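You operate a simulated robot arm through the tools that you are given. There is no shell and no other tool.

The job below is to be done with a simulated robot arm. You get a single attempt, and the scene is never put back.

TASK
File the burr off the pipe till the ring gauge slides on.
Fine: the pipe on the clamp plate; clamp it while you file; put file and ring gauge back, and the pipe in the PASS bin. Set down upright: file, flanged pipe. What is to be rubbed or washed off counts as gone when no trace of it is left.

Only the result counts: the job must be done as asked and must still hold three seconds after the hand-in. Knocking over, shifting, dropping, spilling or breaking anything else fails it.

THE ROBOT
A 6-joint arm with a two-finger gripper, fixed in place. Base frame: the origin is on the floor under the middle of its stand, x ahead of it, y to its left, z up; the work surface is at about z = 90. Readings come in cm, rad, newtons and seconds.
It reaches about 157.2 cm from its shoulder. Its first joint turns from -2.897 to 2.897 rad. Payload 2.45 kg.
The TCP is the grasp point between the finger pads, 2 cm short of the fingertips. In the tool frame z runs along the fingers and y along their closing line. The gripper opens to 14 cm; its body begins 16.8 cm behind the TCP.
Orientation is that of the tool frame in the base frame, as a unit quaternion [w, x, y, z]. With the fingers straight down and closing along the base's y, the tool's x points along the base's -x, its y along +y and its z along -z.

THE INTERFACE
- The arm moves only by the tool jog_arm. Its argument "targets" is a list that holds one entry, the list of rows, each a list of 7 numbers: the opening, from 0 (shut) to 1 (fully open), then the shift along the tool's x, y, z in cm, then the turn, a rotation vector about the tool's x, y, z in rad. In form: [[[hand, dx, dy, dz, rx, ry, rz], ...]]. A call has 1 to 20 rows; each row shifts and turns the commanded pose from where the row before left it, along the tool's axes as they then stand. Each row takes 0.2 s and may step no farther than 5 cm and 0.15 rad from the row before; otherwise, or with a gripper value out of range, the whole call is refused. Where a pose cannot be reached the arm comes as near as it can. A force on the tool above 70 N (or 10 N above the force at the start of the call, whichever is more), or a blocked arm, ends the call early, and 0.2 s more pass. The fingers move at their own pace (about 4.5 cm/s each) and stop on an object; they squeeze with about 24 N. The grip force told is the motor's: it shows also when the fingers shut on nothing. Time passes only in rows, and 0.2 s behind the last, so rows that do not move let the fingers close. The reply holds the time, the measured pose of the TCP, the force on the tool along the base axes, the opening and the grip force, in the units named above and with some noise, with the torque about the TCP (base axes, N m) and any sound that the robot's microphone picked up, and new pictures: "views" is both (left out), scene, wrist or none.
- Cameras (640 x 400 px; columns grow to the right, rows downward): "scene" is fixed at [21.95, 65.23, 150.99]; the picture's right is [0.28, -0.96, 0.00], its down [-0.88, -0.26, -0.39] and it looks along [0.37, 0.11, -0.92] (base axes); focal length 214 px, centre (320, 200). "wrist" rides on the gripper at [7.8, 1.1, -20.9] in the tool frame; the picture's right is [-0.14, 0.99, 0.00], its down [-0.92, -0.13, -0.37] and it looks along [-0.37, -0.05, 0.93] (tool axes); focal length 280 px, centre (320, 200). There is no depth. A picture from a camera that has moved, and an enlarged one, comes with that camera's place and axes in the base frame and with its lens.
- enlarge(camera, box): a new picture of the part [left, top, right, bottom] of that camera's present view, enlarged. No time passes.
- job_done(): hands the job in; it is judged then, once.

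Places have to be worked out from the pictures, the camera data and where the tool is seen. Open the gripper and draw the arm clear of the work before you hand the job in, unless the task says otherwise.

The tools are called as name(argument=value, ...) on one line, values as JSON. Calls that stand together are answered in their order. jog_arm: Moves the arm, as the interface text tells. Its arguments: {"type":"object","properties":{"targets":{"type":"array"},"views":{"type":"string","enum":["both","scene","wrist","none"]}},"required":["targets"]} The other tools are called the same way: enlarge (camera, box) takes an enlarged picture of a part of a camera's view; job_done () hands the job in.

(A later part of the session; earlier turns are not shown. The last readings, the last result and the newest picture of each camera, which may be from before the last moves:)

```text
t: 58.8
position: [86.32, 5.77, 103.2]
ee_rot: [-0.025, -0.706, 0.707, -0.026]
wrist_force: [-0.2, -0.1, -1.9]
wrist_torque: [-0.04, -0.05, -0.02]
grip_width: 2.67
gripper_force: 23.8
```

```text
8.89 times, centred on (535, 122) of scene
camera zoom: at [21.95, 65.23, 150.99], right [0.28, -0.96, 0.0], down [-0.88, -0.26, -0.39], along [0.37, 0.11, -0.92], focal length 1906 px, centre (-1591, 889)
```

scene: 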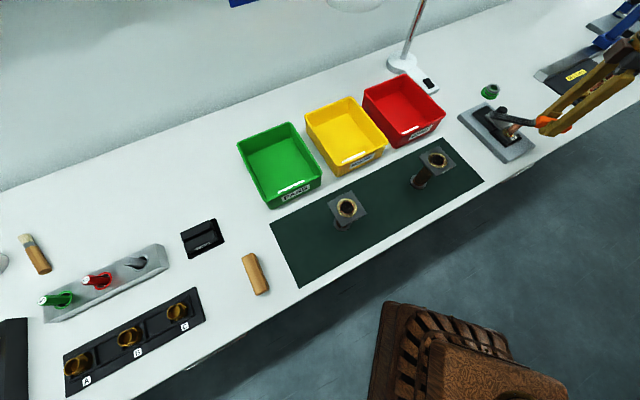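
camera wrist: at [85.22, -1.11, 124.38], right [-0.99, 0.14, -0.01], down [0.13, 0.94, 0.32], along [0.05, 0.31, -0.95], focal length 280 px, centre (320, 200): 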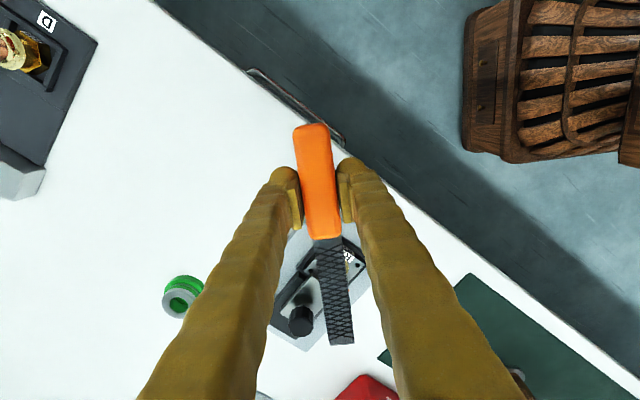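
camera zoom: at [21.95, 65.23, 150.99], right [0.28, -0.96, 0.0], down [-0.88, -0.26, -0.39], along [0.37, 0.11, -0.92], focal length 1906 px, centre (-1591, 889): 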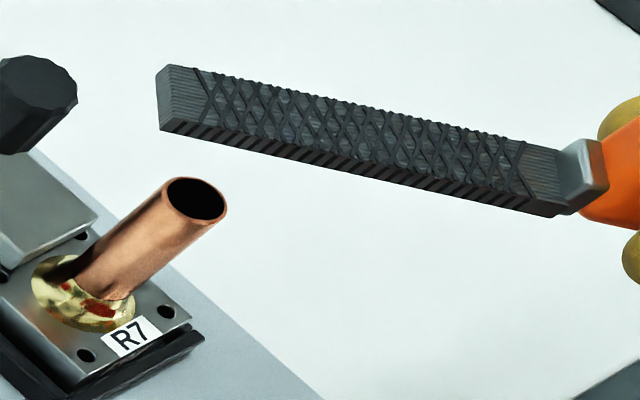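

The burr is completely gone: the rim is clean and smooth. Now I return the file: level it, carry it back over its place at about [98.84, 1.79] and yaw back to 49.3°.

jog_arm(targets=[[[0, 0, 0, -0.8, 0, 0.015, 0], [0, 0.45, -1.39, 0, 0, 0, 0], [0, 0.45, -1.39, 0, 0, 0, 0], [0, 0.45, -1.39, 0.05, 0, 0, 0], [0, 0.45, -1.39, 0.05, 0, 0, 0], [0, 0.45, -1.39, 0.05, 0, 0, 0], [0, 0.45, -1.39, 0.05, 0, 0, 0], [0, 0.45, -1.39, 0.05, 0, 0, 0], [0, 0.45, -1.39, 0.05, 0, 0, 0], [0, 0.45, -1.39, 0.05, 0, 0, 0], [0, 0, 0, 0, -0.0091, 0, 0.101], [0, 0, 0, 0, -0.0091, 0, 0.101], [0, 0, 0, 0, -0.0091, 0, 0.101], [0, 0, 0, 0, -0.0091, 0, 0.101], [0, 0, 0, 0, -0.0091, 0, 0.101], [0, 0, 0, 0, -0.0091, 0, 0.101], [0, 0, 0, 0, -0.0091, 0, 0.101], [0, 0, 0, 0, 0, 0, 0]]])

enlarge(camera="scene", box=[500, 70, 640, 160])

enlarge(camera="wrist", box=[220, 90, 420, 350])

```text
t: 62.6
position: [98.67, 1.87, 104.06]
ee_rot: [-0.041, -0.417, 0.908, -0.019]
wrist_force: [0.3, 0.5, -1.8]
wrist_torque: [0.0, 0.01, -0.02]
grip_width: 2.68
gripper_force: 24.4
camera wrist: at [94.17, -1.9, 125.41], right [-0.66, 0.75, -0.01], down [0.72, 0.64, 0.29], along [0.22, 0.18, -0.96], focal length 280 px, centre (320, 200)
```

scene: 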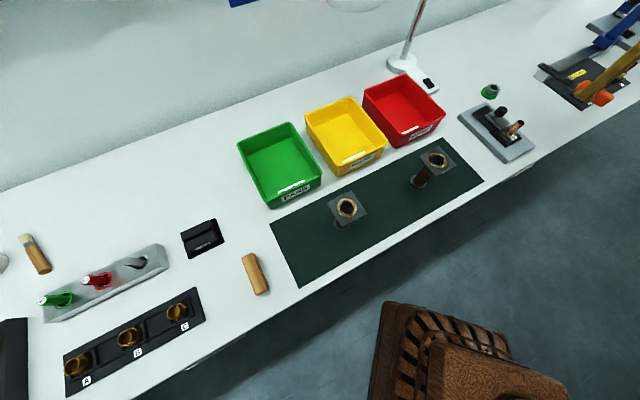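
wrist: 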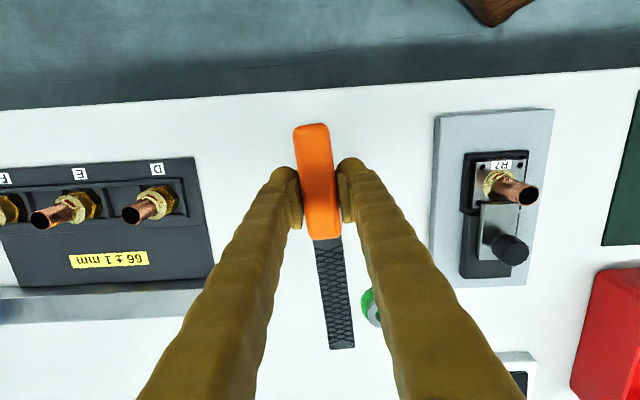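

```text
4.44 times, centred on (570, 115) of scene
camera zoom: at [21.95, 65.23, 150.99], right [0.28, -0.96, 0.0], down [-0.88, -0.26, -0.39], along [0.37, 0.11, -0.92], focal length 953 px, centre (-791, 578)
```

zoom: 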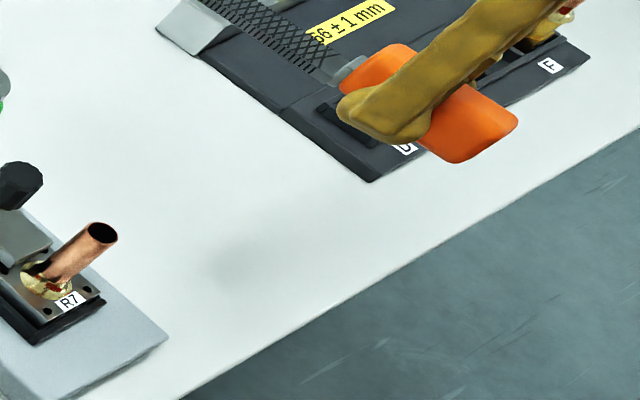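

```text
1.54 times, centred on (320, 220) of wrist
camera zoom: at [94.17, -1.9, 125.41], right [-0.66, 0.75, -0.01], down [0.72, 0.64, 0.29], along [0.22, 0.18, -0.96], focal length 431 px, centre (320, 169)
```

zoom: 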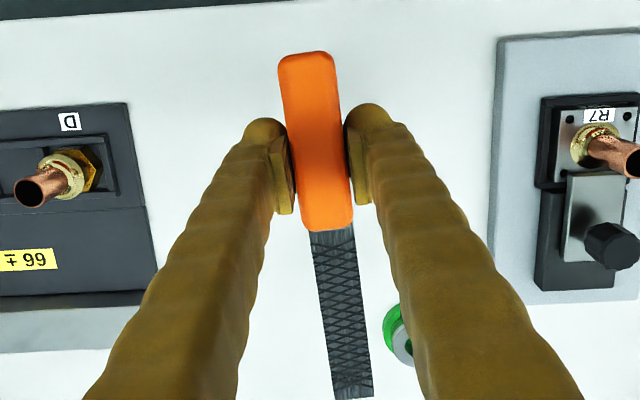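

Over its place again. I lower the file straight down (compensating the tool tilt) to about 1.5 cm above the bench and check against the former position.

jog_arm(targets=[[[0, -0.18, -0.1, 2, 0, 0, 0], [0, -0.18, 0, 2, 0, 0, 0], [0, -0.18, 0, 2, 0, 0, 0], [0, -0.18, 0, 2, 0, 0, 0], [0, -0.135, 0, 1.5, 0, 0, 0], [0, -0.09, 0, 1, 0, 0, 0], [0, 0, 0, 0, 0, 0, 0]]])

enlarge(camera="scene", box=[500, 80, 600, 145])

```text
t: 64.2
position: [98.94, 1.84, 93.45]
ee_rot: [-0.041, -0.417, 0.908, -0.019]
wrist_force: [0.0, 0.6, -2.7]
wrist_torque: [-0.02, 0.03, -0.01]
grip_width: 2.7
gripper_force: 24.5
camera wrist: at [94.26, -1.93, 114.82], right [-0.66, 0.75, -0.01], down [0.72, 0.64, 0.29], along [0.22, 0.18, -0.96], focal length 280 px, centre (320, 200)
```

scene: 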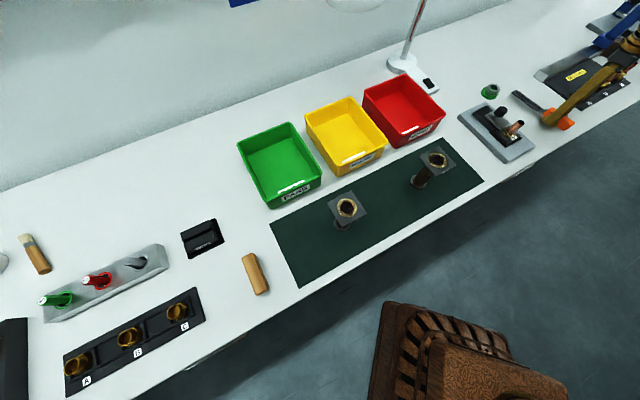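
wrist: 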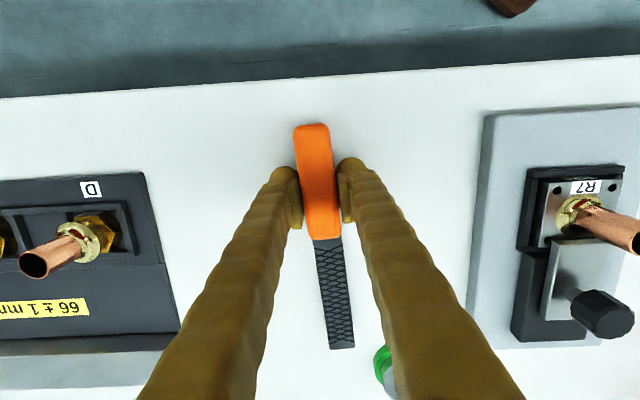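

```text
6.15 times, centred on (550, 112) of scene
camera zoom: at [21.95, 65.23, 150.99], right [0.28, -0.96, 0.0], down [-0.88, -0.26, -0.39], along [0.37, 0.11, -0.92], focal length 1320 px, centre (-1095, 738)
```

zoom: 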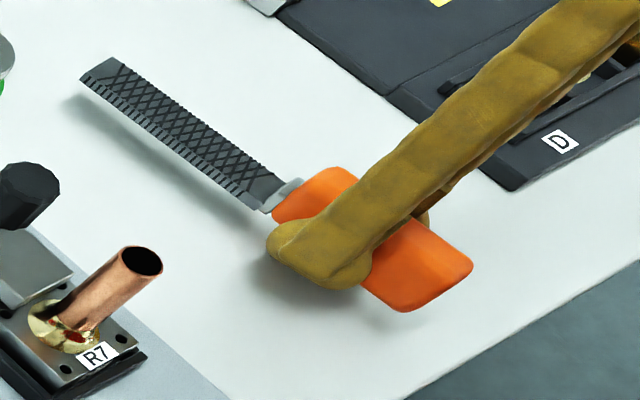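

Practically the same picture as right after the pick-up. I lower the rest and feel for the bench.

jog_arm(targets=[[[0, -0.07, 0, 0.8, 0, 0, 0], [0, -0.04, 0, 0.4, 0, 0, 0], [0, 0, 0, 0.1, 0, 0, 0], [0, 0, 0, 0, 0, 0, 0]]], views="none")

```text
t: 65.2
position: [98.91, 1.82, 92.31]
ee_rot: [-0.04, -0.417, 0.908, -0.018]
wrist_force: [0.2, -0.3, -2.1]
wrist_torque: [-0.01, 0.05, 0.01]
grip_width: 2.71
gripper_force: 24.2
```

No contact yet at 92.31; I continue with 1 mm steps.

jog_arm(targets=[[[0, -0.01, 0, 0.1, 0, 0, 0], [0, -0.01, 0, 0.1, 0, 0, 0], [0, 0, 0, 0, 0, 0, 0]]], views="none")

```text
t: 66.0
position: [98.82, 1.89, 92.1]
ee_rot: [-0.04, -0.417, 0.908, -0.018]
wrist_force: [-0.1, 1.8, 11.8]
wrist_torque: [0.13, -0.07, -0.02]
grip_width: 2.71
gripper_force: 23.6
```

Touching (≈12 N). I ease up half a millimetre, open the fingers and lift straight up.

jog_arm(targets=[[[0, 0, 0, -0.05, 0, 0, 0], [0.2, 0, 0, 0, 0, 0, 0], [0.35, 0, 0, 0, 0, 0, 0], [0.4, 0, 0, 0, 0, 0, 0], [0.4, 0, 0, 0, 0, 0, 0], [0.4, 0.09, 0, -1, 0, 0, 0], [0.4, 0.27, 0, -3, 0, 0, 0], [0.4, 0.36, 0, -4, 0, 0, 0], [0.4, 0.36, 0, -4, 0, 0, 0], [0.4, 0, 0, 0, 0, -0.09, 0]]])

enlarge(camera="scene", box=[500, 80, 600, 145])

enlarge(camera="wrist", box=[220, 40, 420, 240])

```text
t: 68.2
position: [98.97, 1.73, 104.02]
ee_rot: [0.001, -0.416, 0.909, 0.001]
wrist_force: [0.7, 0.4, -0.3]
wrist_torque: [0.0, 0.04, 0.0]
grip_width: 5.61
gripper_force: 0.0
camera wrist: at [93.0, -3.48, 124.82], right [-0.66, 0.75, 0.0], down [0.7, 0.61, 0.37], along [0.28, 0.24, -0.93], focal length 280 px, centre (320, 200)
```

scene: 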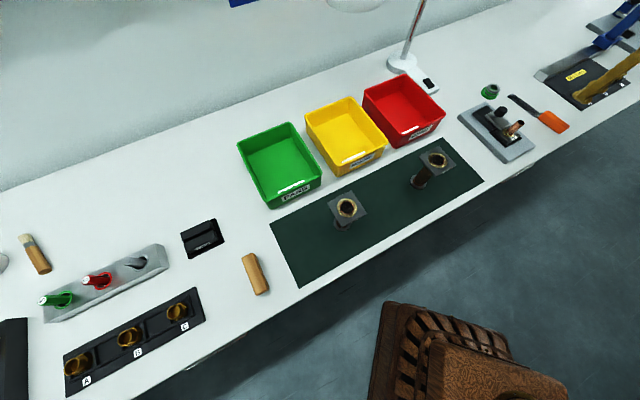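
wrist: 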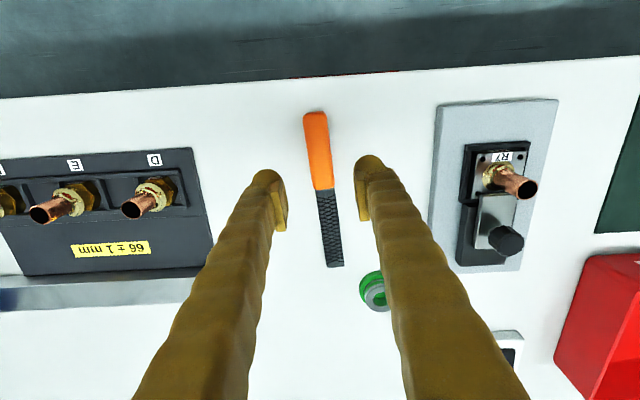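

```text
6.15 times, centred on (550, 112) of scene
camera zoom: at [21.95, 65.23, 150.99], right [0.28, -0.96, 0.0], down [-0.88, -0.26, -0.39], along [0.37, 0.11, -0.92], focal length 1320 px, centre (-1095, 738)
```

zoom: 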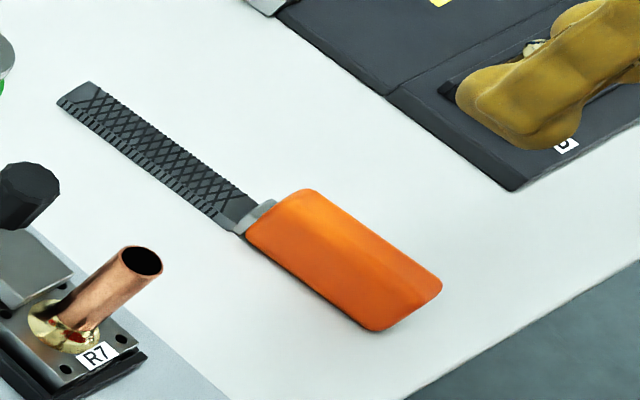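

```text
2.00 times, centred on (320, 140) of wrist
camera zoom: at [93.0, -3.48, 124.82], right [-0.66, 0.75, 0.0], down [0.7, 0.61, 0.37], along [0.28, 0.24, -0.93], focal length 561 px, centre (320, 320)
```

zoom: 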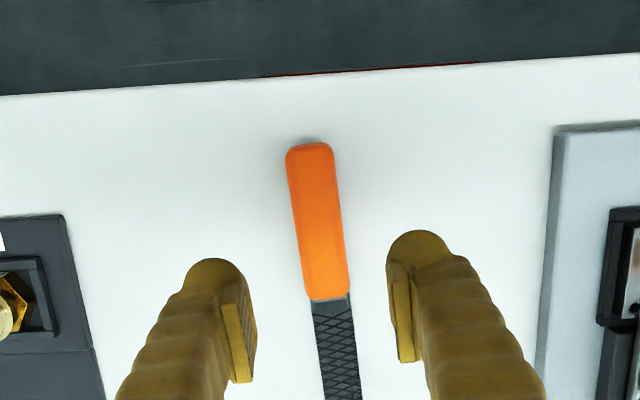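

The file is back in its place (image coordinates match the original within 2–3 mm). Next, the ring gauge: I turn to yaw 45° and move above it for a close look.

jog_arm(targets=[[[0.6, 0, 0, 0, 0, 0, 0.075], [0.6, -3.43, 1.3, 0, 0, 0, 0], [0.6, -3.43, 1.3, 0, 0, 0, 0], [0.6, -3.43, 1.3, 0, 0, 0, 0], [0.6, -3.43, 1.3, 0, 0, 0, 0], [0.6, -3.43, 1.3, 0, 0, 0, 0], [0.6, -3.43, 1.3, 0, 0, 0, 0], [0.6, 0, 0, 0, 0, 0, 0]]])

enlarge(camera="wrist", box=[250, 80, 390, 220])

enlarge(camera="scene", box=[470, 75, 510, 105])

```text
t: 70.0
position: [107.79, 21.8, 104.33]
ee_rot: [0.001, -0.383, 0.924, 0.001]
wrist_force: [0.4, -0.9, 0.0]
wrist_torque: [-0.02, -0.01, 0.04]
grip_width: 8.42
gripper_force: 0.2
camera wrist: at [101.57, 17.16, 124.97], right [-0.6, 0.8, 0.0], down [0.74, 0.56, 0.37], along [0.29, 0.22, -0.93], focal length 280 px, centre (320, 200)
```

scene: 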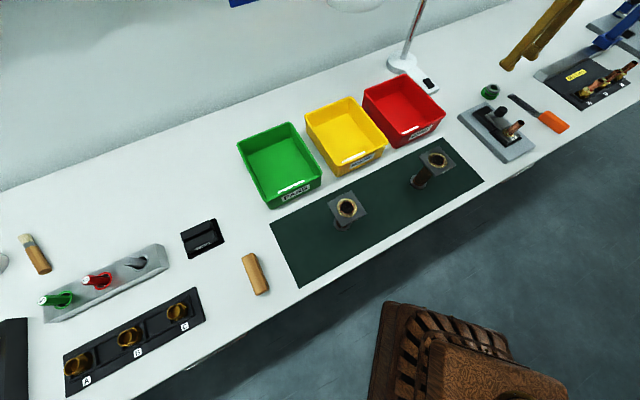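
wrist: 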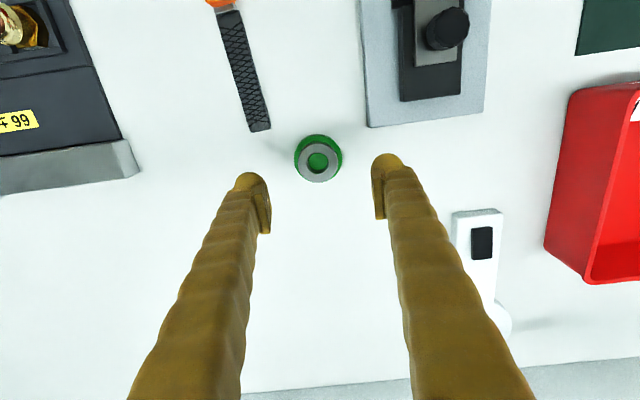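

```text
2.86 times, centred on (320, 150) of wrist
camera zoom: at [101.57, 17.16, 124.97], right [-0.6, 0.8, 0.0], down [0.74, 0.56, 0.37], along [0.29, 0.22, -0.93], focal length 801 px, centre (320, 343)
```

zoom: 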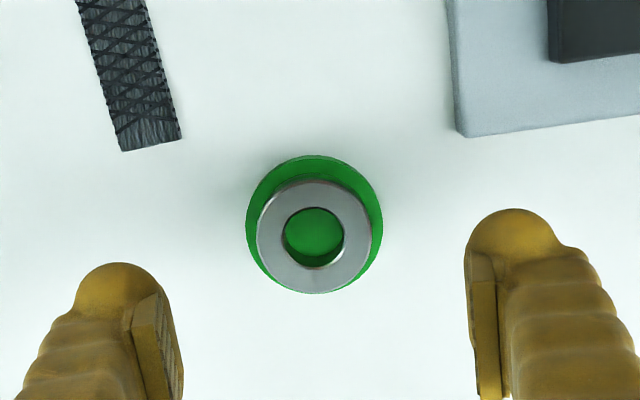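

```text
13.33 times, centred on (490, 90) of scene
camera zoom: at [21.95, 65.23, 150.99], right [0.28, -0.96, 0.0], down [-0.88, -0.26, -0.39], along [0.37, 0.11, -0.92], focal length 2860 px, centre (-1947, 1667)
```

zoom: 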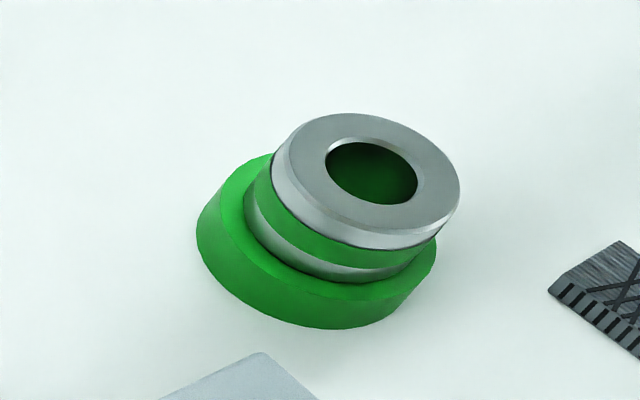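

The gauge is a grey ring (OD ≈4.7, bore ≈2.5, top z≈92.5–93) with a green band, seated on a green pad, centre ≈[108.15, 21.83]. I centre over it and descend to z≈97 first.

jog_arm(targets=[[[0.6, -0.27, -0.23, 2, 0, 0, 0], [0.6, 0, 0, 3, 0, 0, 0], [0.6, 0, 0, 2.3, 0, 0, 0], [0.6, 0, 0, 0, 0, 0, 0]]])

enlarge(camera="wrist", box=[230, 100, 410, 250])

enlarge(camera="scene", box=[460, 65, 520, 110])

```text
t: 71.0
position: [108.21, 21.93, 96.93]
ee_rot: [0.001, -0.382, 0.924, 0.0]
wrist_force: [-0.1, -0.2, -0.1]
wrist_torque: [0.03, 0.0, -0.02]
grip_width: 8.42
gripper_force: 0.0
camera wrist: at [102.01, 17.22, 117.67], right [-0.6, 0.8, 0.0], down [0.74, 0.56, 0.37], along [0.29, 0.22, -0.93], focal length 280 px, centre (320, 200)
```

scene: 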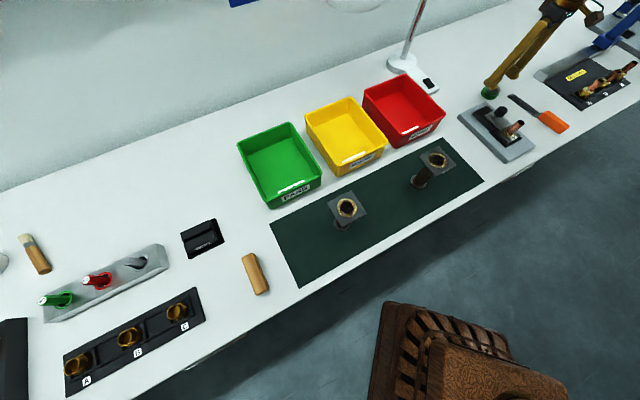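
wrist: 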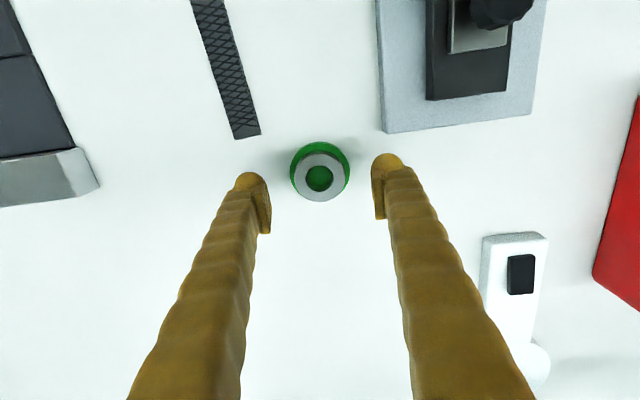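

```text
2.67 times, centred on (320, 175) of wrist
camera zoom: at [102.01, 17.22, 117.67], right [-0.6, 0.8, 0.0], down [0.74, 0.56, 0.37], along [0.29, 0.22, -0.93], focal length 748 px, centre (320, 267)
```

zoom: 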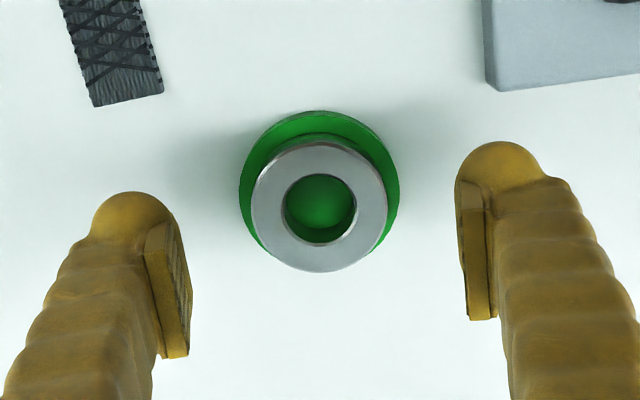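

```text
8.89 times, centred on (490, 88) of scene
camera zoom: at [21.95, 65.23, 150.99], right [0.28, -0.96, 0.0], down [-0.88, -0.26, -0.39], along [0.37, 0.11, -0.92], focal length 1906 px, centre (-1191, 1200)
```

zoom: 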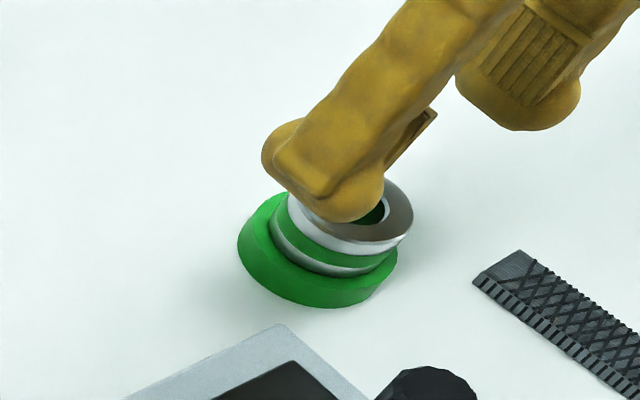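

Well centred (within 1 mm). I go down to z≈93.4 and close on the ring.

jog_arm(targets=[[[0.6, 0, 0, 2, 0, 0, 0], [0.6, 0, 0, 1.4, 0, 0, 0], [0.5, 0, 0, 0, 0, 0, 0], [0.4, 0, 0, 0, 0, 0, 0], [0.35, 0, 0, 0, 0, 0, 0], [0.3, 0, 0, 0, 0, 0, 0], [0.2, 0, 0, 0, 0, 0, 0], [0.1, 0, 0, 0, 0, 0, 0], [0, 0, 0, 0, 0, 0, 0]]])

enlarge(camera="wrist", box=[230, 100, 410, 250])

enlarge(camera="scene", box=[460, 65, 520, 110])

```text
t: 73.0
position: [108.2, 21.9, 93.34]
ee_rot: [0.0, -0.382, 0.924, 0.001]
wrist_force: [-0.2, -0.4, -0.1]
wrist_torque: [-0.03, -0.01, 0.0]
grip_width: 4.46
gripper_force: 24.1
camera wrist: at [101.96, 17.23, 114.15], right [-0.6, 0.8, 0.0], down [0.74, 0.56, 0.37], along [0.29, 0.22, -0.93], focal length 280 px, centre (320, 200)
```

scene: 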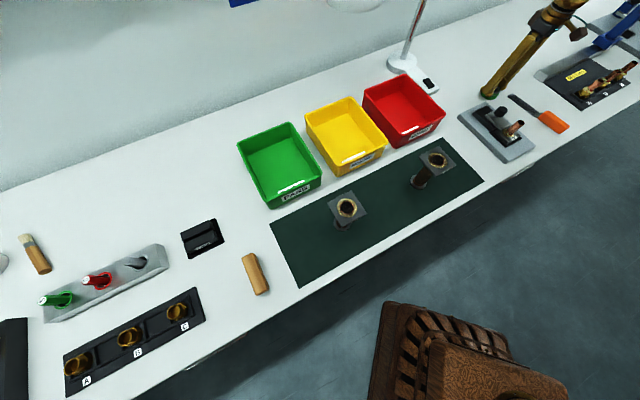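
wrist: 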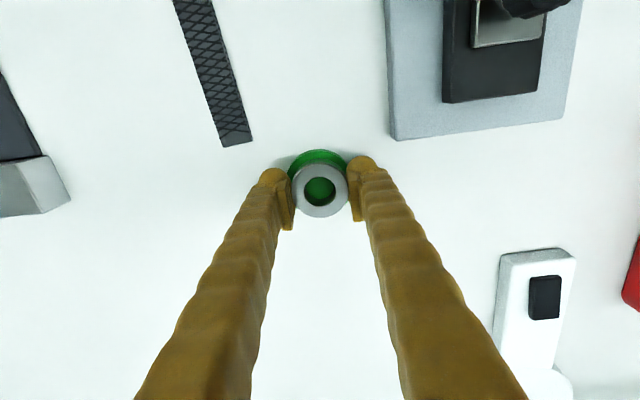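

```text
2.67 times, centred on (320, 175) of wrist
camera zoom: at [101.96, 17.23, 114.15], right [-0.6, 0.8, 0.0], down [0.74, 0.56, 0.37], along [0.29, 0.22, -0.93], focal length 748 px, centre (320, 267)
```

zoom: 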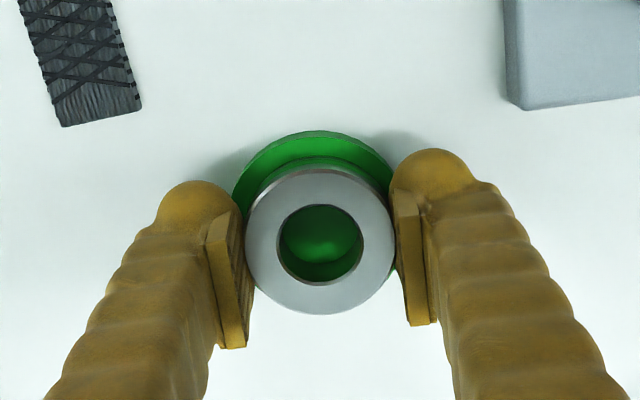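

```text
8.89 times, centred on (490, 88) of scene
camera zoom: at [21.95, 65.23, 150.99], right [0.28, -0.96, 0.0], down [-0.88, -0.26, -0.39], along [0.37, 0.11, -0.92], focal length 1906 px, centre (-1191, 1200)
```

zoom: 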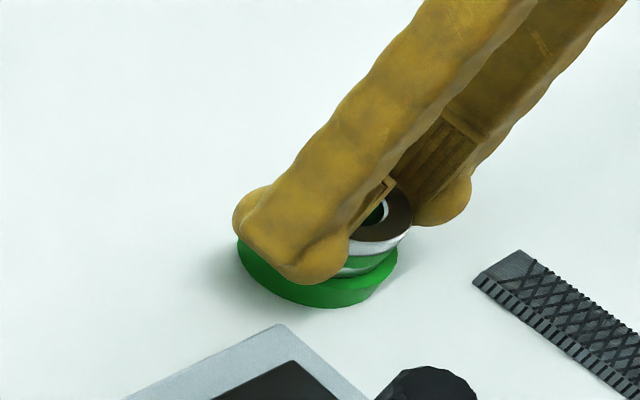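

Gripped at 4.46 cm with no side force. I lift slowly and check that only the ring comes along.

jog_arm(targets=[[[0, 0, 0, -0.3, 0, 0, 0], [0, 0, 0, -0.5, 0, 0, 0], [0, 0, 0, -0.8, 0, 0, 0], [0, 0, 0, -1, 0, 0, 0], [0, 0, 0, -1, 0, 0, 0]]])

enlarge(camera="wrist", box=[230, 100, 410, 250])

enlarge(camera="scene", box=[460, 65, 520, 110])

```text
t: 74.2
position: [108.3, 21.75, 97.07]
ee_rot: [0.0, -0.383, 0.924, 0.0]
wrist_force: [-0.5, -0.5, -1.4]
wrist_torque: [-0.01, 0.0, -0.01]
grip_width: 4.46
gripper_force: 24.0
camera wrist: at [101.97, 17.08, 117.74], right [-0.6, 0.8, 0.0], down [0.74, 0.56, 0.37], along [0.29, 0.22, -0.93], focal length 280 px, centre (320, 200)
```

scene: 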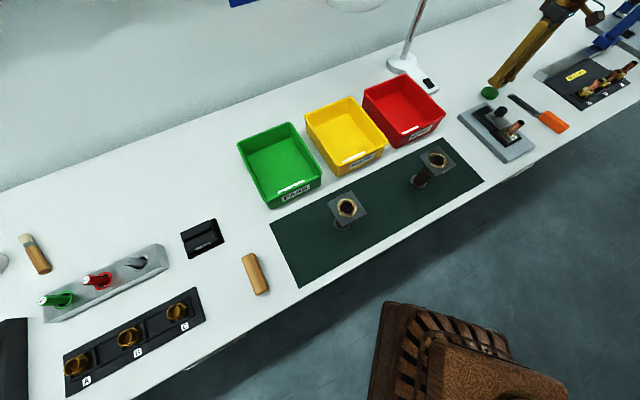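
wrist: 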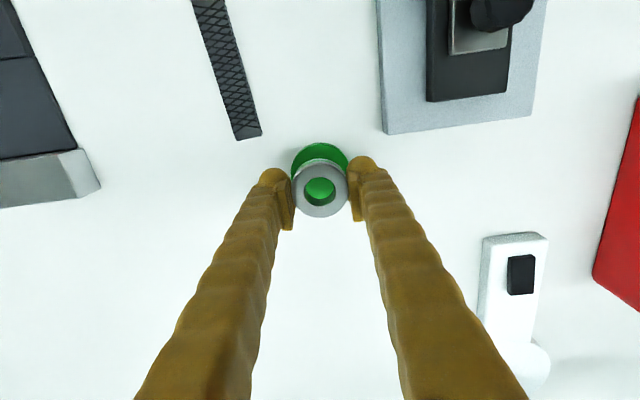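

```text
2.67 times, centred on (320, 175) of wrist
camera zoom: at [101.97, 17.08, 117.74], right [-0.6, 0.8, 0.0], down [0.74, 0.56, 0.37], along [0.29, 0.22, -0.93], focal length 748 px, centre (320, 267)
```

zoom: 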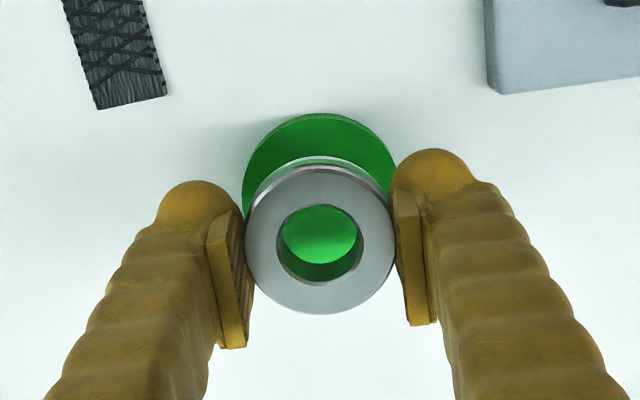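

```text
8.89 times, centred on (490, 88) of scene
camera zoom: at [21.95, 65.23, 150.99], right [0.28, -0.96, 0.0], down [-0.88, -0.26, -0.39], along [0.37, 0.11, -0.92], focal length 1906 px, centre (-1191, 1200)
```

zoom: 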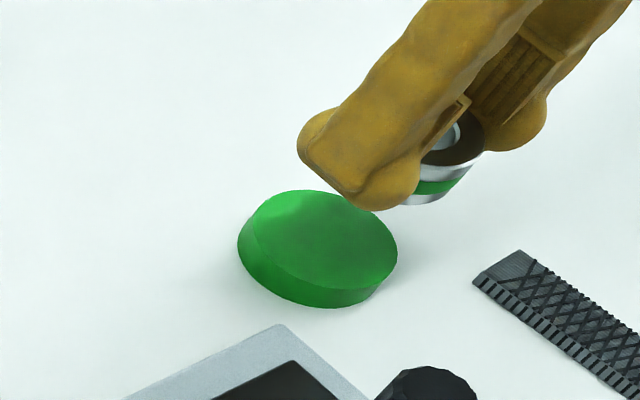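

Only the ring came; the green pad stayed. I lift to z≈104 and carry the ring over the pipe (about [86.4, 18.5]), then compare ring bore and pipe in the wrist view.

jog_arm(targets=[[[0, 0, 0, -1.5, 0, 0, 0], [0, 0, 0, -1.8, 0, 0, 0], [0, 0, 0, -1.8, 0, 0, 0], [0, 0, 0, -1.8, 0, 0, 0], [0, 1.0, 0.7, 0, 0, 0, 0], [0, 1.6, 1.18, 0, 0, 0, 0], [0, 1.6, 1.18, 0, 0, 0, 0], [0, 1.6, 1.18, 0, 0, 0, 0], [0, 1.6, 1.18, 0, 0, 0, 0], [0, 1.6, 1.18, 0, 0, 0, 0], [0, 1.6, 1.18, 0, 0, 0, 0], [0, 1.6, 1.18, 0, 0, 0, 0], [0, 1.6, 1.18, 0, 0, 0, 0], [0, 1.6, 1.18, 0, 0, 0, 0], [0, 1.38, 1.18, 0, 0, 0, 0], [0, 1.0, 0.62, 0, 0, 0, 0], [0, 0, 0, 0, 0, 0, 0]]])

enlarge(camera="wrist", box=[230, 80, 410, 250])

enlarge(camera="scene", box=[480, 85, 560, 145])

```text
t: 77.8
position: [86.36, 18.61, 103.85]
ee_rot: [0.001, -0.383, 0.924, 0.001]
wrist_force: [0.4, -0.7, -1.5]
wrist_torque: [-0.02, 0.02, -0.03]
grip_width: 4.47
gripper_force: 24.0
camera wrist: at [80.16, 13.85, 124.65], right [-0.6, 0.8, 0.0], down [0.74, 0.56, 0.37], along [0.29, 0.22, -0.93], focal length 280 px, centre (320, 200)
```

scene: 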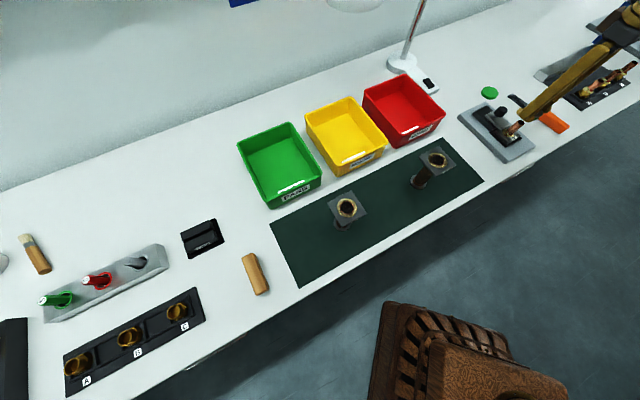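
wrist: 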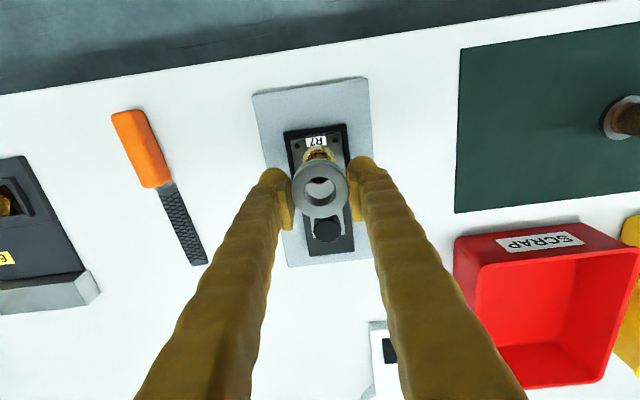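

```text
2.35 times, centred on (320, 165) of wrist
camera zoom: at [80.16, 13.85, 124.65], right [-0.6, 0.8, 0.0], down [0.74, 0.56, 0.37], along [0.29, 0.22, -0.93], focal length 660 px, centre (320, 282)
```

zoom: 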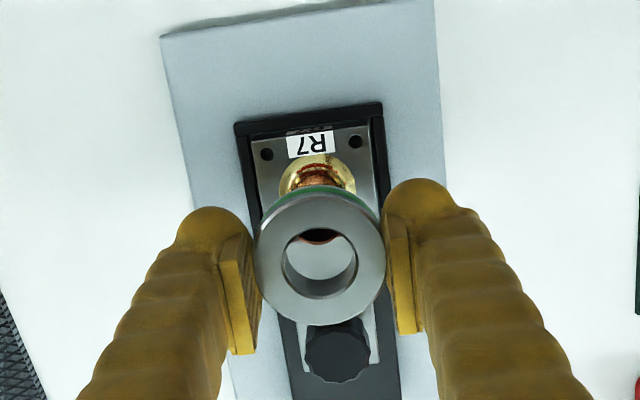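

```text
6.67 times, centred on (520, 115) of scene
camera zoom: at [21.95, 65.23, 150.99], right [0.28, -0.96, 0.0], down [-0.88, -0.26, -0.39], along [0.37, 0.11, -0.92], focal length 1430 px, centre (-1013, 767)
```

zoom: 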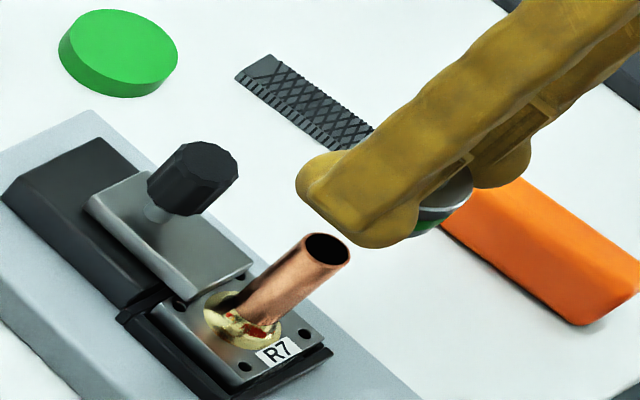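

The pipe rim peeks through the bore. I zoom in tightly to measure the alignment.

enlarge(camera="wrist", box=[290, 155, 350, 220])

```text
6.15 times, centred on (320, 188) of wrist
camera zoom: at [80.16, 13.85, 124.65], right [-0.6, 0.8, 0.0], down [0.74, 0.56, 0.37], along [0.29, 0.22, -0.93], focal length 1726 px, centre (320, 277)
```

zoom: 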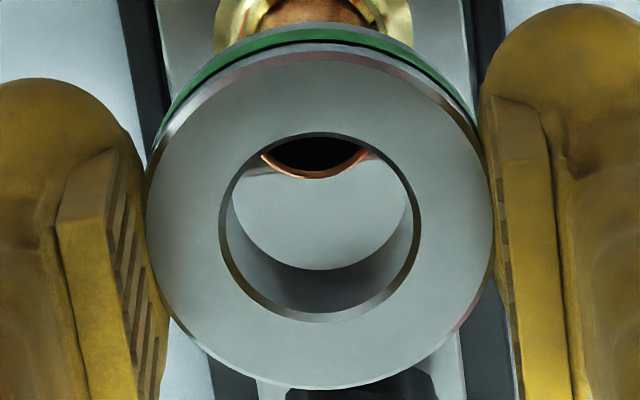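

Measured: bore ≈2.43, pipe ≈2.12, ring thickness ≈1.6; the ring must shift about 1.3 mm along +u and 1.2 mm along −w. I apply that, lower to just above the pipe and re-measure.

jog_arm(targets=[[[0, -0.13, -0.12, 0.8, 0, 0, 0], [0, 0, 0, 1, 0, 0, 0], [0, 0, 0, 1, 0, 0, 0], [0, 0, 0, 0.4, 0, 0, 0], [0, 0, 0, 0, 0, 0, 0]]], views="none")

enlarge(camera="wrist", box=[290, 155, 350, 220])

enlarge(camera="scene", box=[500, 100, 550, 135])

```text
t: 79.0
position: [86.6, 18.66, 100.72]
ee_rot: [0.001, -0.382, 0.924, 0.001]
wrist_force: [0.5, 2.5, 17.5]
wrist_torque: [-0.14, 0.19, -0.03]
grip_width: 4.47
gripper_force: 23.9
```

```text
6.15 times, centred on (320, 188) of wrist
camera zoom: at [80.36, 13.89, 121.49], right [-0.6, 0.8, 0.0], down [0.74, 0.56, 0.37], along [0.3, 0.22, -0.93], focal length 1726 px, centre (320, 277)
```

zoom: 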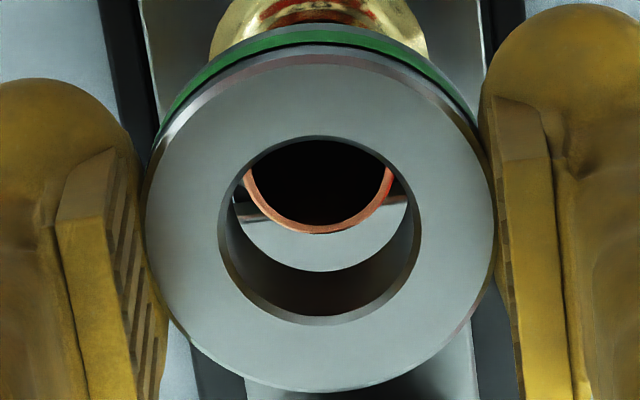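

```text
11.43 times, centred on (525, 118) of scene
camera zoom: at [21.95, 65.23, 150.99], right [0.28, -0.96, 0.0], down [-0.88, -0.26, -0.39], along [0.37, 0.11, -0.92], focal length 2451 px, centre (-2023, 1143)
```

zoom: 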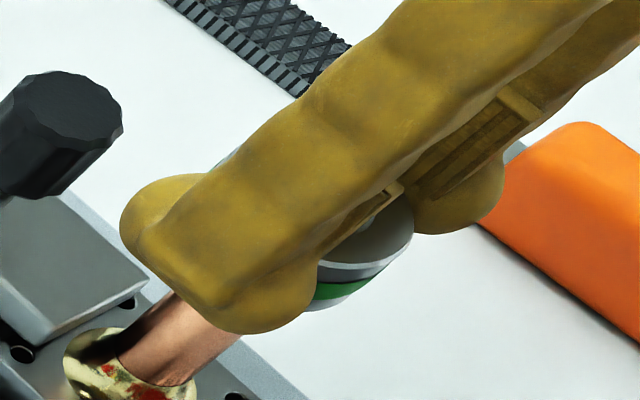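

Touched the rim (17 N): in-plane the pipe centre is ~22 px up in the image, so the ring must move ≈3 mm back (tool +x). I raise 4 mm, shift, and re-measure.

jog_arm(targets=[[[0, 0, 0, -0.4, 0, 0, 0], [0, 0.3, 0, 0, 0, 0, 0], [0, 0, 0, 0, 0, 0, 0]]], views="none")

enlarge(camera="wrist", box=[290, 155, 350, 220])

```text
t: 79.8
position: [86.28, 18.61, 101.19]
ee_rot: [0.001, -0.383, 0.924, 0.0]
wrist_force: [-0.3, 0.2, -2.1]
wrist_torque: [-0.01, 0.0, 0.01]
grip_width: 4.47
gripper_force: 23.9
```

```text
6.15 times, centred on (320, 188) of wrist
camera zoom: at [80.09, 13.71, 121.84], right [-0.6, 0.8, 0.0], down [0.74, 0.56, 0.37], along [0.29, 0.22, -0.93], focal length 1726 px, centre (320, 277)
```

zoom: 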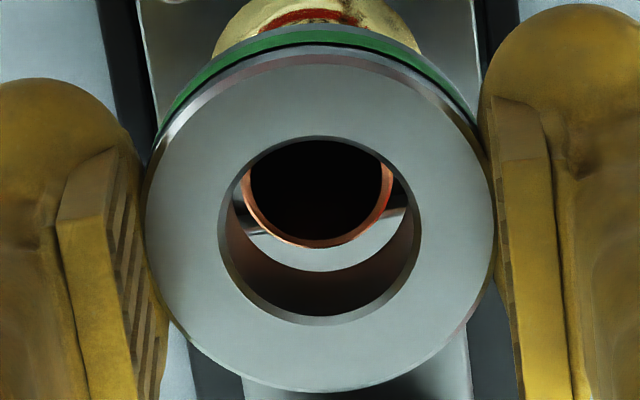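

Now the bore axis and pipe centre coincide within ~0.3 mm. I lower gently onto the pipe.

jog_arm(targets=[[[0, 0, 0, 0.3, 0, 0, 0], [0, 0, 0, 0.3, 0, 0, 0], [0, 0, 0, 0.3, 0, 0, 0], [0, 0, 0, 0, 0, 0, 0]]], views="none")

enlarge(camera="wrist", box=[290, 155, 350, 220])

```text
t: 80.8
position: [86.35, 18.4, 100.21]
ee_rot: [0.001, -0.382, 0.924, 0.0]
wrist_force: [0.1, -0.1, -1.5]
wrist_torque: [0.02, -0.02, 0.01]
grip_width: 4.45
gripper_force: 24.1
```

```text
6.15 times, centred on (320, 188) of wrist
camera zoom: at [80.15, 13.69, 120.92], right [-0.6, 0.8, 0.0], down [0.74, 0.56, 0.37], along [0.29, 0.22, -0.93], focal length 1726 px, centre (320, 277)
```

zoom: 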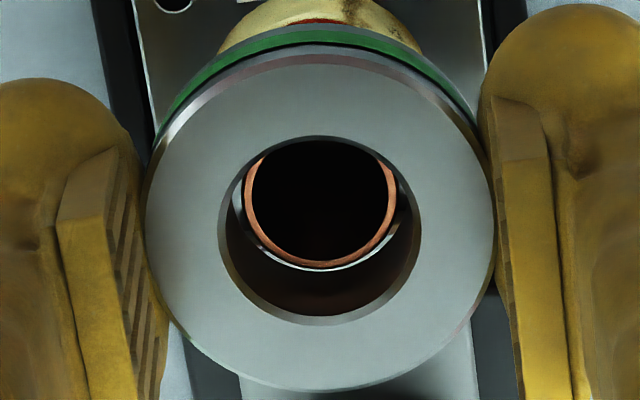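

The pipe is entering the bore freely, no force. I continue sliding the ring down.

jog_arm(targets=[[[0, 0, 0, 0.4, 0, 0, 0], [0, 0, 0, 0.4, 0, 0, 0], [0, 0, 0, 0.4, 0, 0, 0], [0, 0, 0, 0.4, 0, 0, 0], [0, 0, 0, 0, 0, 0, 0]]], views="scene")

enlarge(camera="wrist", box=[290, 155, 350, 220])

enlarge(camera="scene", box=[500, 100, 550, 135])

```text
t: 82.0
position: [86.4, 18.4, 98.51]
ee_rot: [0.001, -0.383, 0.924, 0.0]
wrist_force: [0.8, -0.5, -2.1]
wrist_torque: [0.0, 0.0, 0.02]
grip_width: 4.43
gripper_force: 23.7
```

scene: 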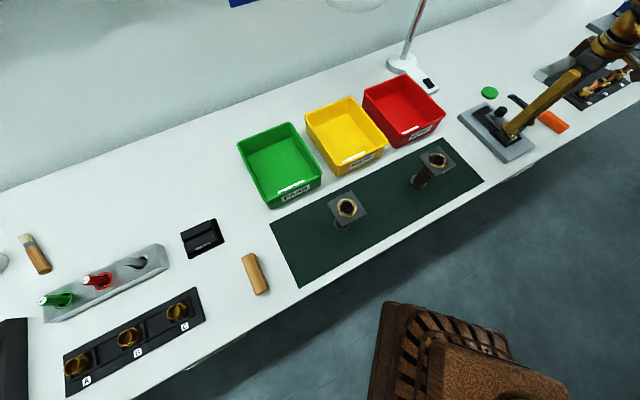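

```text
6.15 times, centred on (320, 188) of wrist
camera zoom: at [80.17, 13.7, 119.25], right [-0.6, 0.8, 0.0], down [0.74, 0.56, 0.37], along [0.29, 0.22, -0.93], focal length 1726 px, centre (320, 277)
```

zoom: 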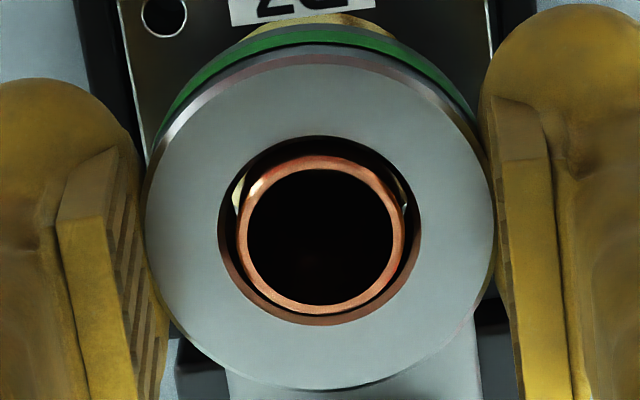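

```text
11.43 times, centred on (525, 118) of scene
camera zoom: at [21.95, 65.23, 150.99], right [0.28, -0.96, 0.0], down [-0.88, -0.26, -0.39], along [0.37, 0.11, -0.92], focal length 2451 px, centre (-2023, 1143)
```

zoom: 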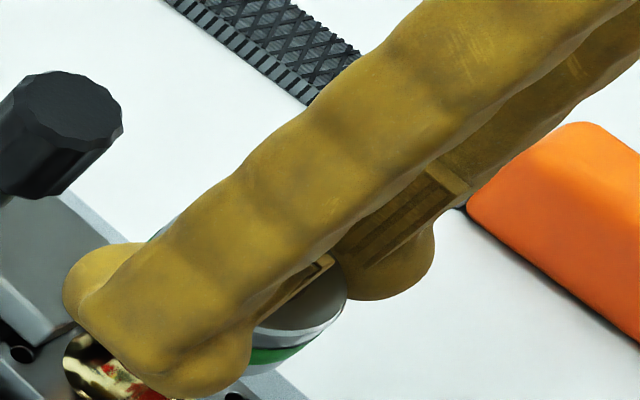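

The ring slides on freely, no force. I take it another 5 mm down so that it's clearly fully on.

jog_arm(targets=[[[0, -0.03, 0, 0.25, 0, 0, 0], [0, 0, 0, 0.25, 0, 0, 0], [0, 0, 0, 0, 0, 0, 0], [0, 0, 0, 0, 0, 0, 0]]], views="none")

enlarge(camera="wrist", box=[290, 155, 350, 220])

```text
t: 83.0
position: [86.45, 18.55, 98.0]
ee_rot: [0.001, -0.382, 0.924, 0.001]
wrist_force: [-0.8, -1.2, -1.1]
wrist_torque: [-0.02, 0.02, -0.04]
grip_width: 4.44
gripper_force: 24.0
```

```text
6.15 times, centred on (320, 188) of wrist
camera zoom: at [80.23, 13.71, 118.79], right [-0.6, 0.8, 0.0], down [0.74, 0.56, 0.37], along [0.29, 0.22, -0.93], focal length 1726 px, centre (320, 277)
```

zoom: 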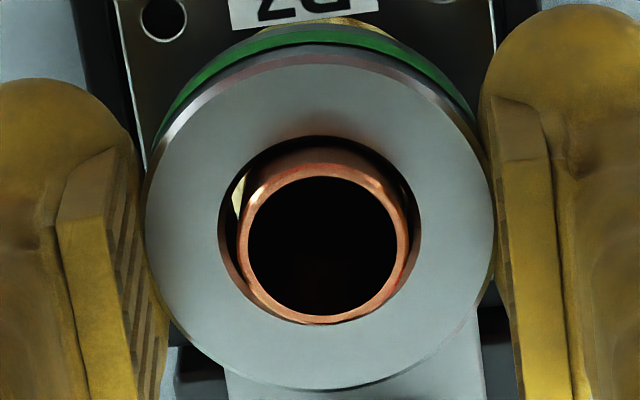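

The pipe end now stands proud above the ring's top face: the gauge has fully slid on. I draw it back up smoothly and lift clear.

jog_arm(targets=[[[0, 0, 0, -0.4, 0, 0, 0], [0, 0, 0, -0.5, 0, 0, 0], [0, 0, 0, -0.5, 0, 0, 0], [0, 0, 0, -0.5, 0, 0, 0], [0, 0, 0, -0.6, 0, 0, 0], [0, 0, 0, -1, 0, 0, 0], [0, 0, 0, -1.5, 0, 0, 0], [0, 0, 0, -1.5, 0, 0, 0], [0, 0, 0, 0, 0, 0, 0]]], views="scene")

enlarge(camera="scene", box=[480, 85, 560, 145])

```text
t: 85.0
position: [86.56, 18.4, 104.6]
ee_rot: [0.001, -0.382, 0.924, 0.0]
wrist_force: [-0.6, 0.3, -1.1]
wrist_torque: [0.0, -0.02, 0.01]
grip_width: 4.47
gripper_force: 23.9
```

scene: 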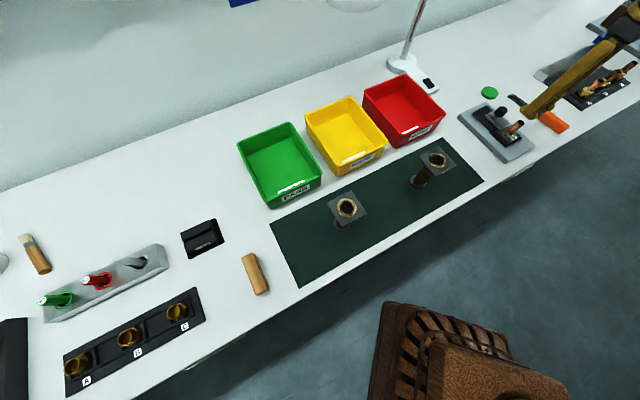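

```text
6.67 times, centred on (520, 115) of scene
camera zoom: at [21.95, 65.23, 150.99], right [0.28, -0.96, 0.0], down [-0.88, -0.26, -0.39], along [0.37, 0.11, -0.92], focal length 1430 px, centre (-1013, 767)
```

zoom: 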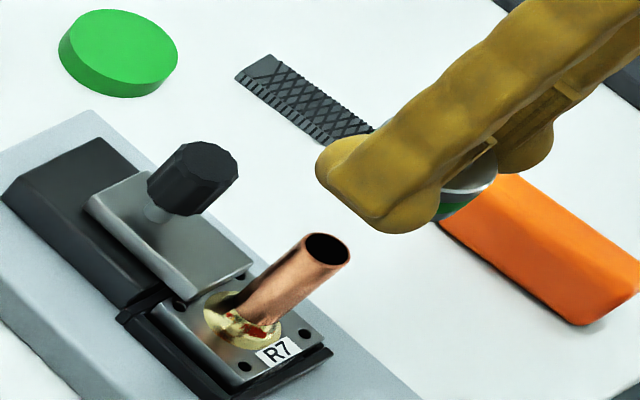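

The pipe passed the gauge. I retrace exactly the commanded path (net −17.92, −13.0 in tool x, y) to the pad and lower to 3 cm above the pick height.

jog_arm(targets=[[[0, -0.8, -0.6, 0, 0, 0, 0], [0, -1.6, -1.16, 0, 0, 0, 0], [0, -1.6, -1.16, 0, 0, 0, 0], [0, -1.6, -1.16, 0, 0, 0, 0], [0, -1.6, -1.16, 0, 0, 0, 0], [0, -1.6, -1.16, 0, 0, 0, 0], [0, -1.6, -1.16, 0, 0, 0, 0], [0, -1.6, -1.16, 0, 0, 0, 0], [0, -1.6, -1.16, 0, 0, 0, 0], [0, -1.6, -1.16, 0, 0, 0, 0], [0, -1.6, -1.16, 0, 0, 0, 0], [0, -1.12, -0.8, 0, 0, 0, 0], [0, 0, 0, 1.5, 0, 0, 0], [0, 0, 0, 2, 0, 0, 0], [0, 0, 0, 2, 0, 0, 0], [0, 0, 0, 1.5, 0, 0, 0], [0, 0, 0, 1.2, 0, 0, 0], [0, 0, 0, 0, 0, 0, 0]]])

enlarge(camera="wrist", box=[230, 100, 410, 250])

enlarge(camera="scene", box=[460, 65, 520, 110])

```text
t: 88.8
position: [108.25, 22.03, 96.41]
ee_rot: [0.001, -0.382, 0.924, 0.0]
wrist_force: [0.1, -1.2, -1.3]
wrist_torque: [0.01, 0.0, 0.0]
grip_width: 4.44
gripper_force: 24.4
camera wrist: at [102.0, 17.23, 117.11], right [-0.6, 0.8, 0.0], down [0.74, 0.56, 0.37], along [0.29, 0.22, -0.93], focal length 280 px, centre (320, 200)
```

scene: 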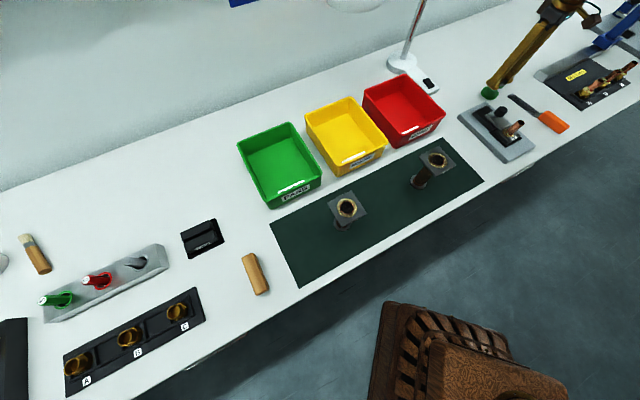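
wrist: 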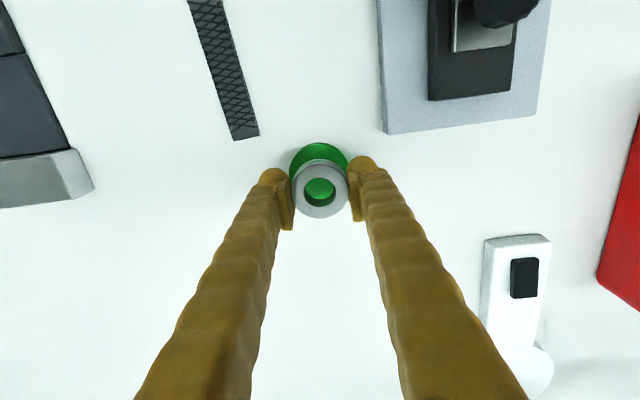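

```text
2.67 times, centred on (320, 175) of wrist
camera zoom: at [102.0, 17.23, 117.11], right [-0.6, 0.8, 0.0], down [0.74, 0.56, 0.37], along [0.29, 0.22, -0.93], focal length 748 px, centre (320, 267)
```

zoom: 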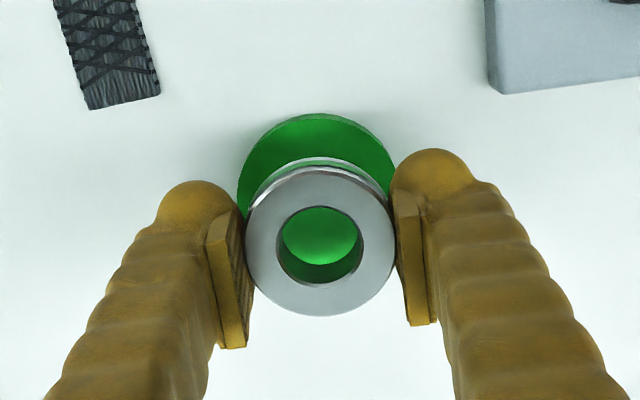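

```text
8.89 times, centred on (490, 88) of scene
camera zoom: at [21.95, 65.23, 150.99], right [0.28, -0.96, 0.0], down [-0.88, -0.26, -0.39], along [0.37, 0.11, -0.92], focal length 1906 px, centre (-1191, 1200)
```

zoom: 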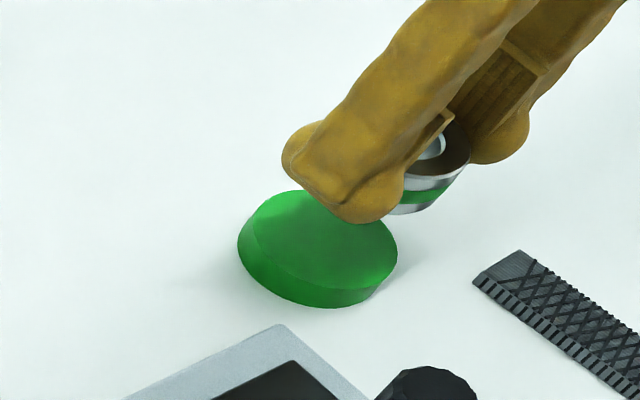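

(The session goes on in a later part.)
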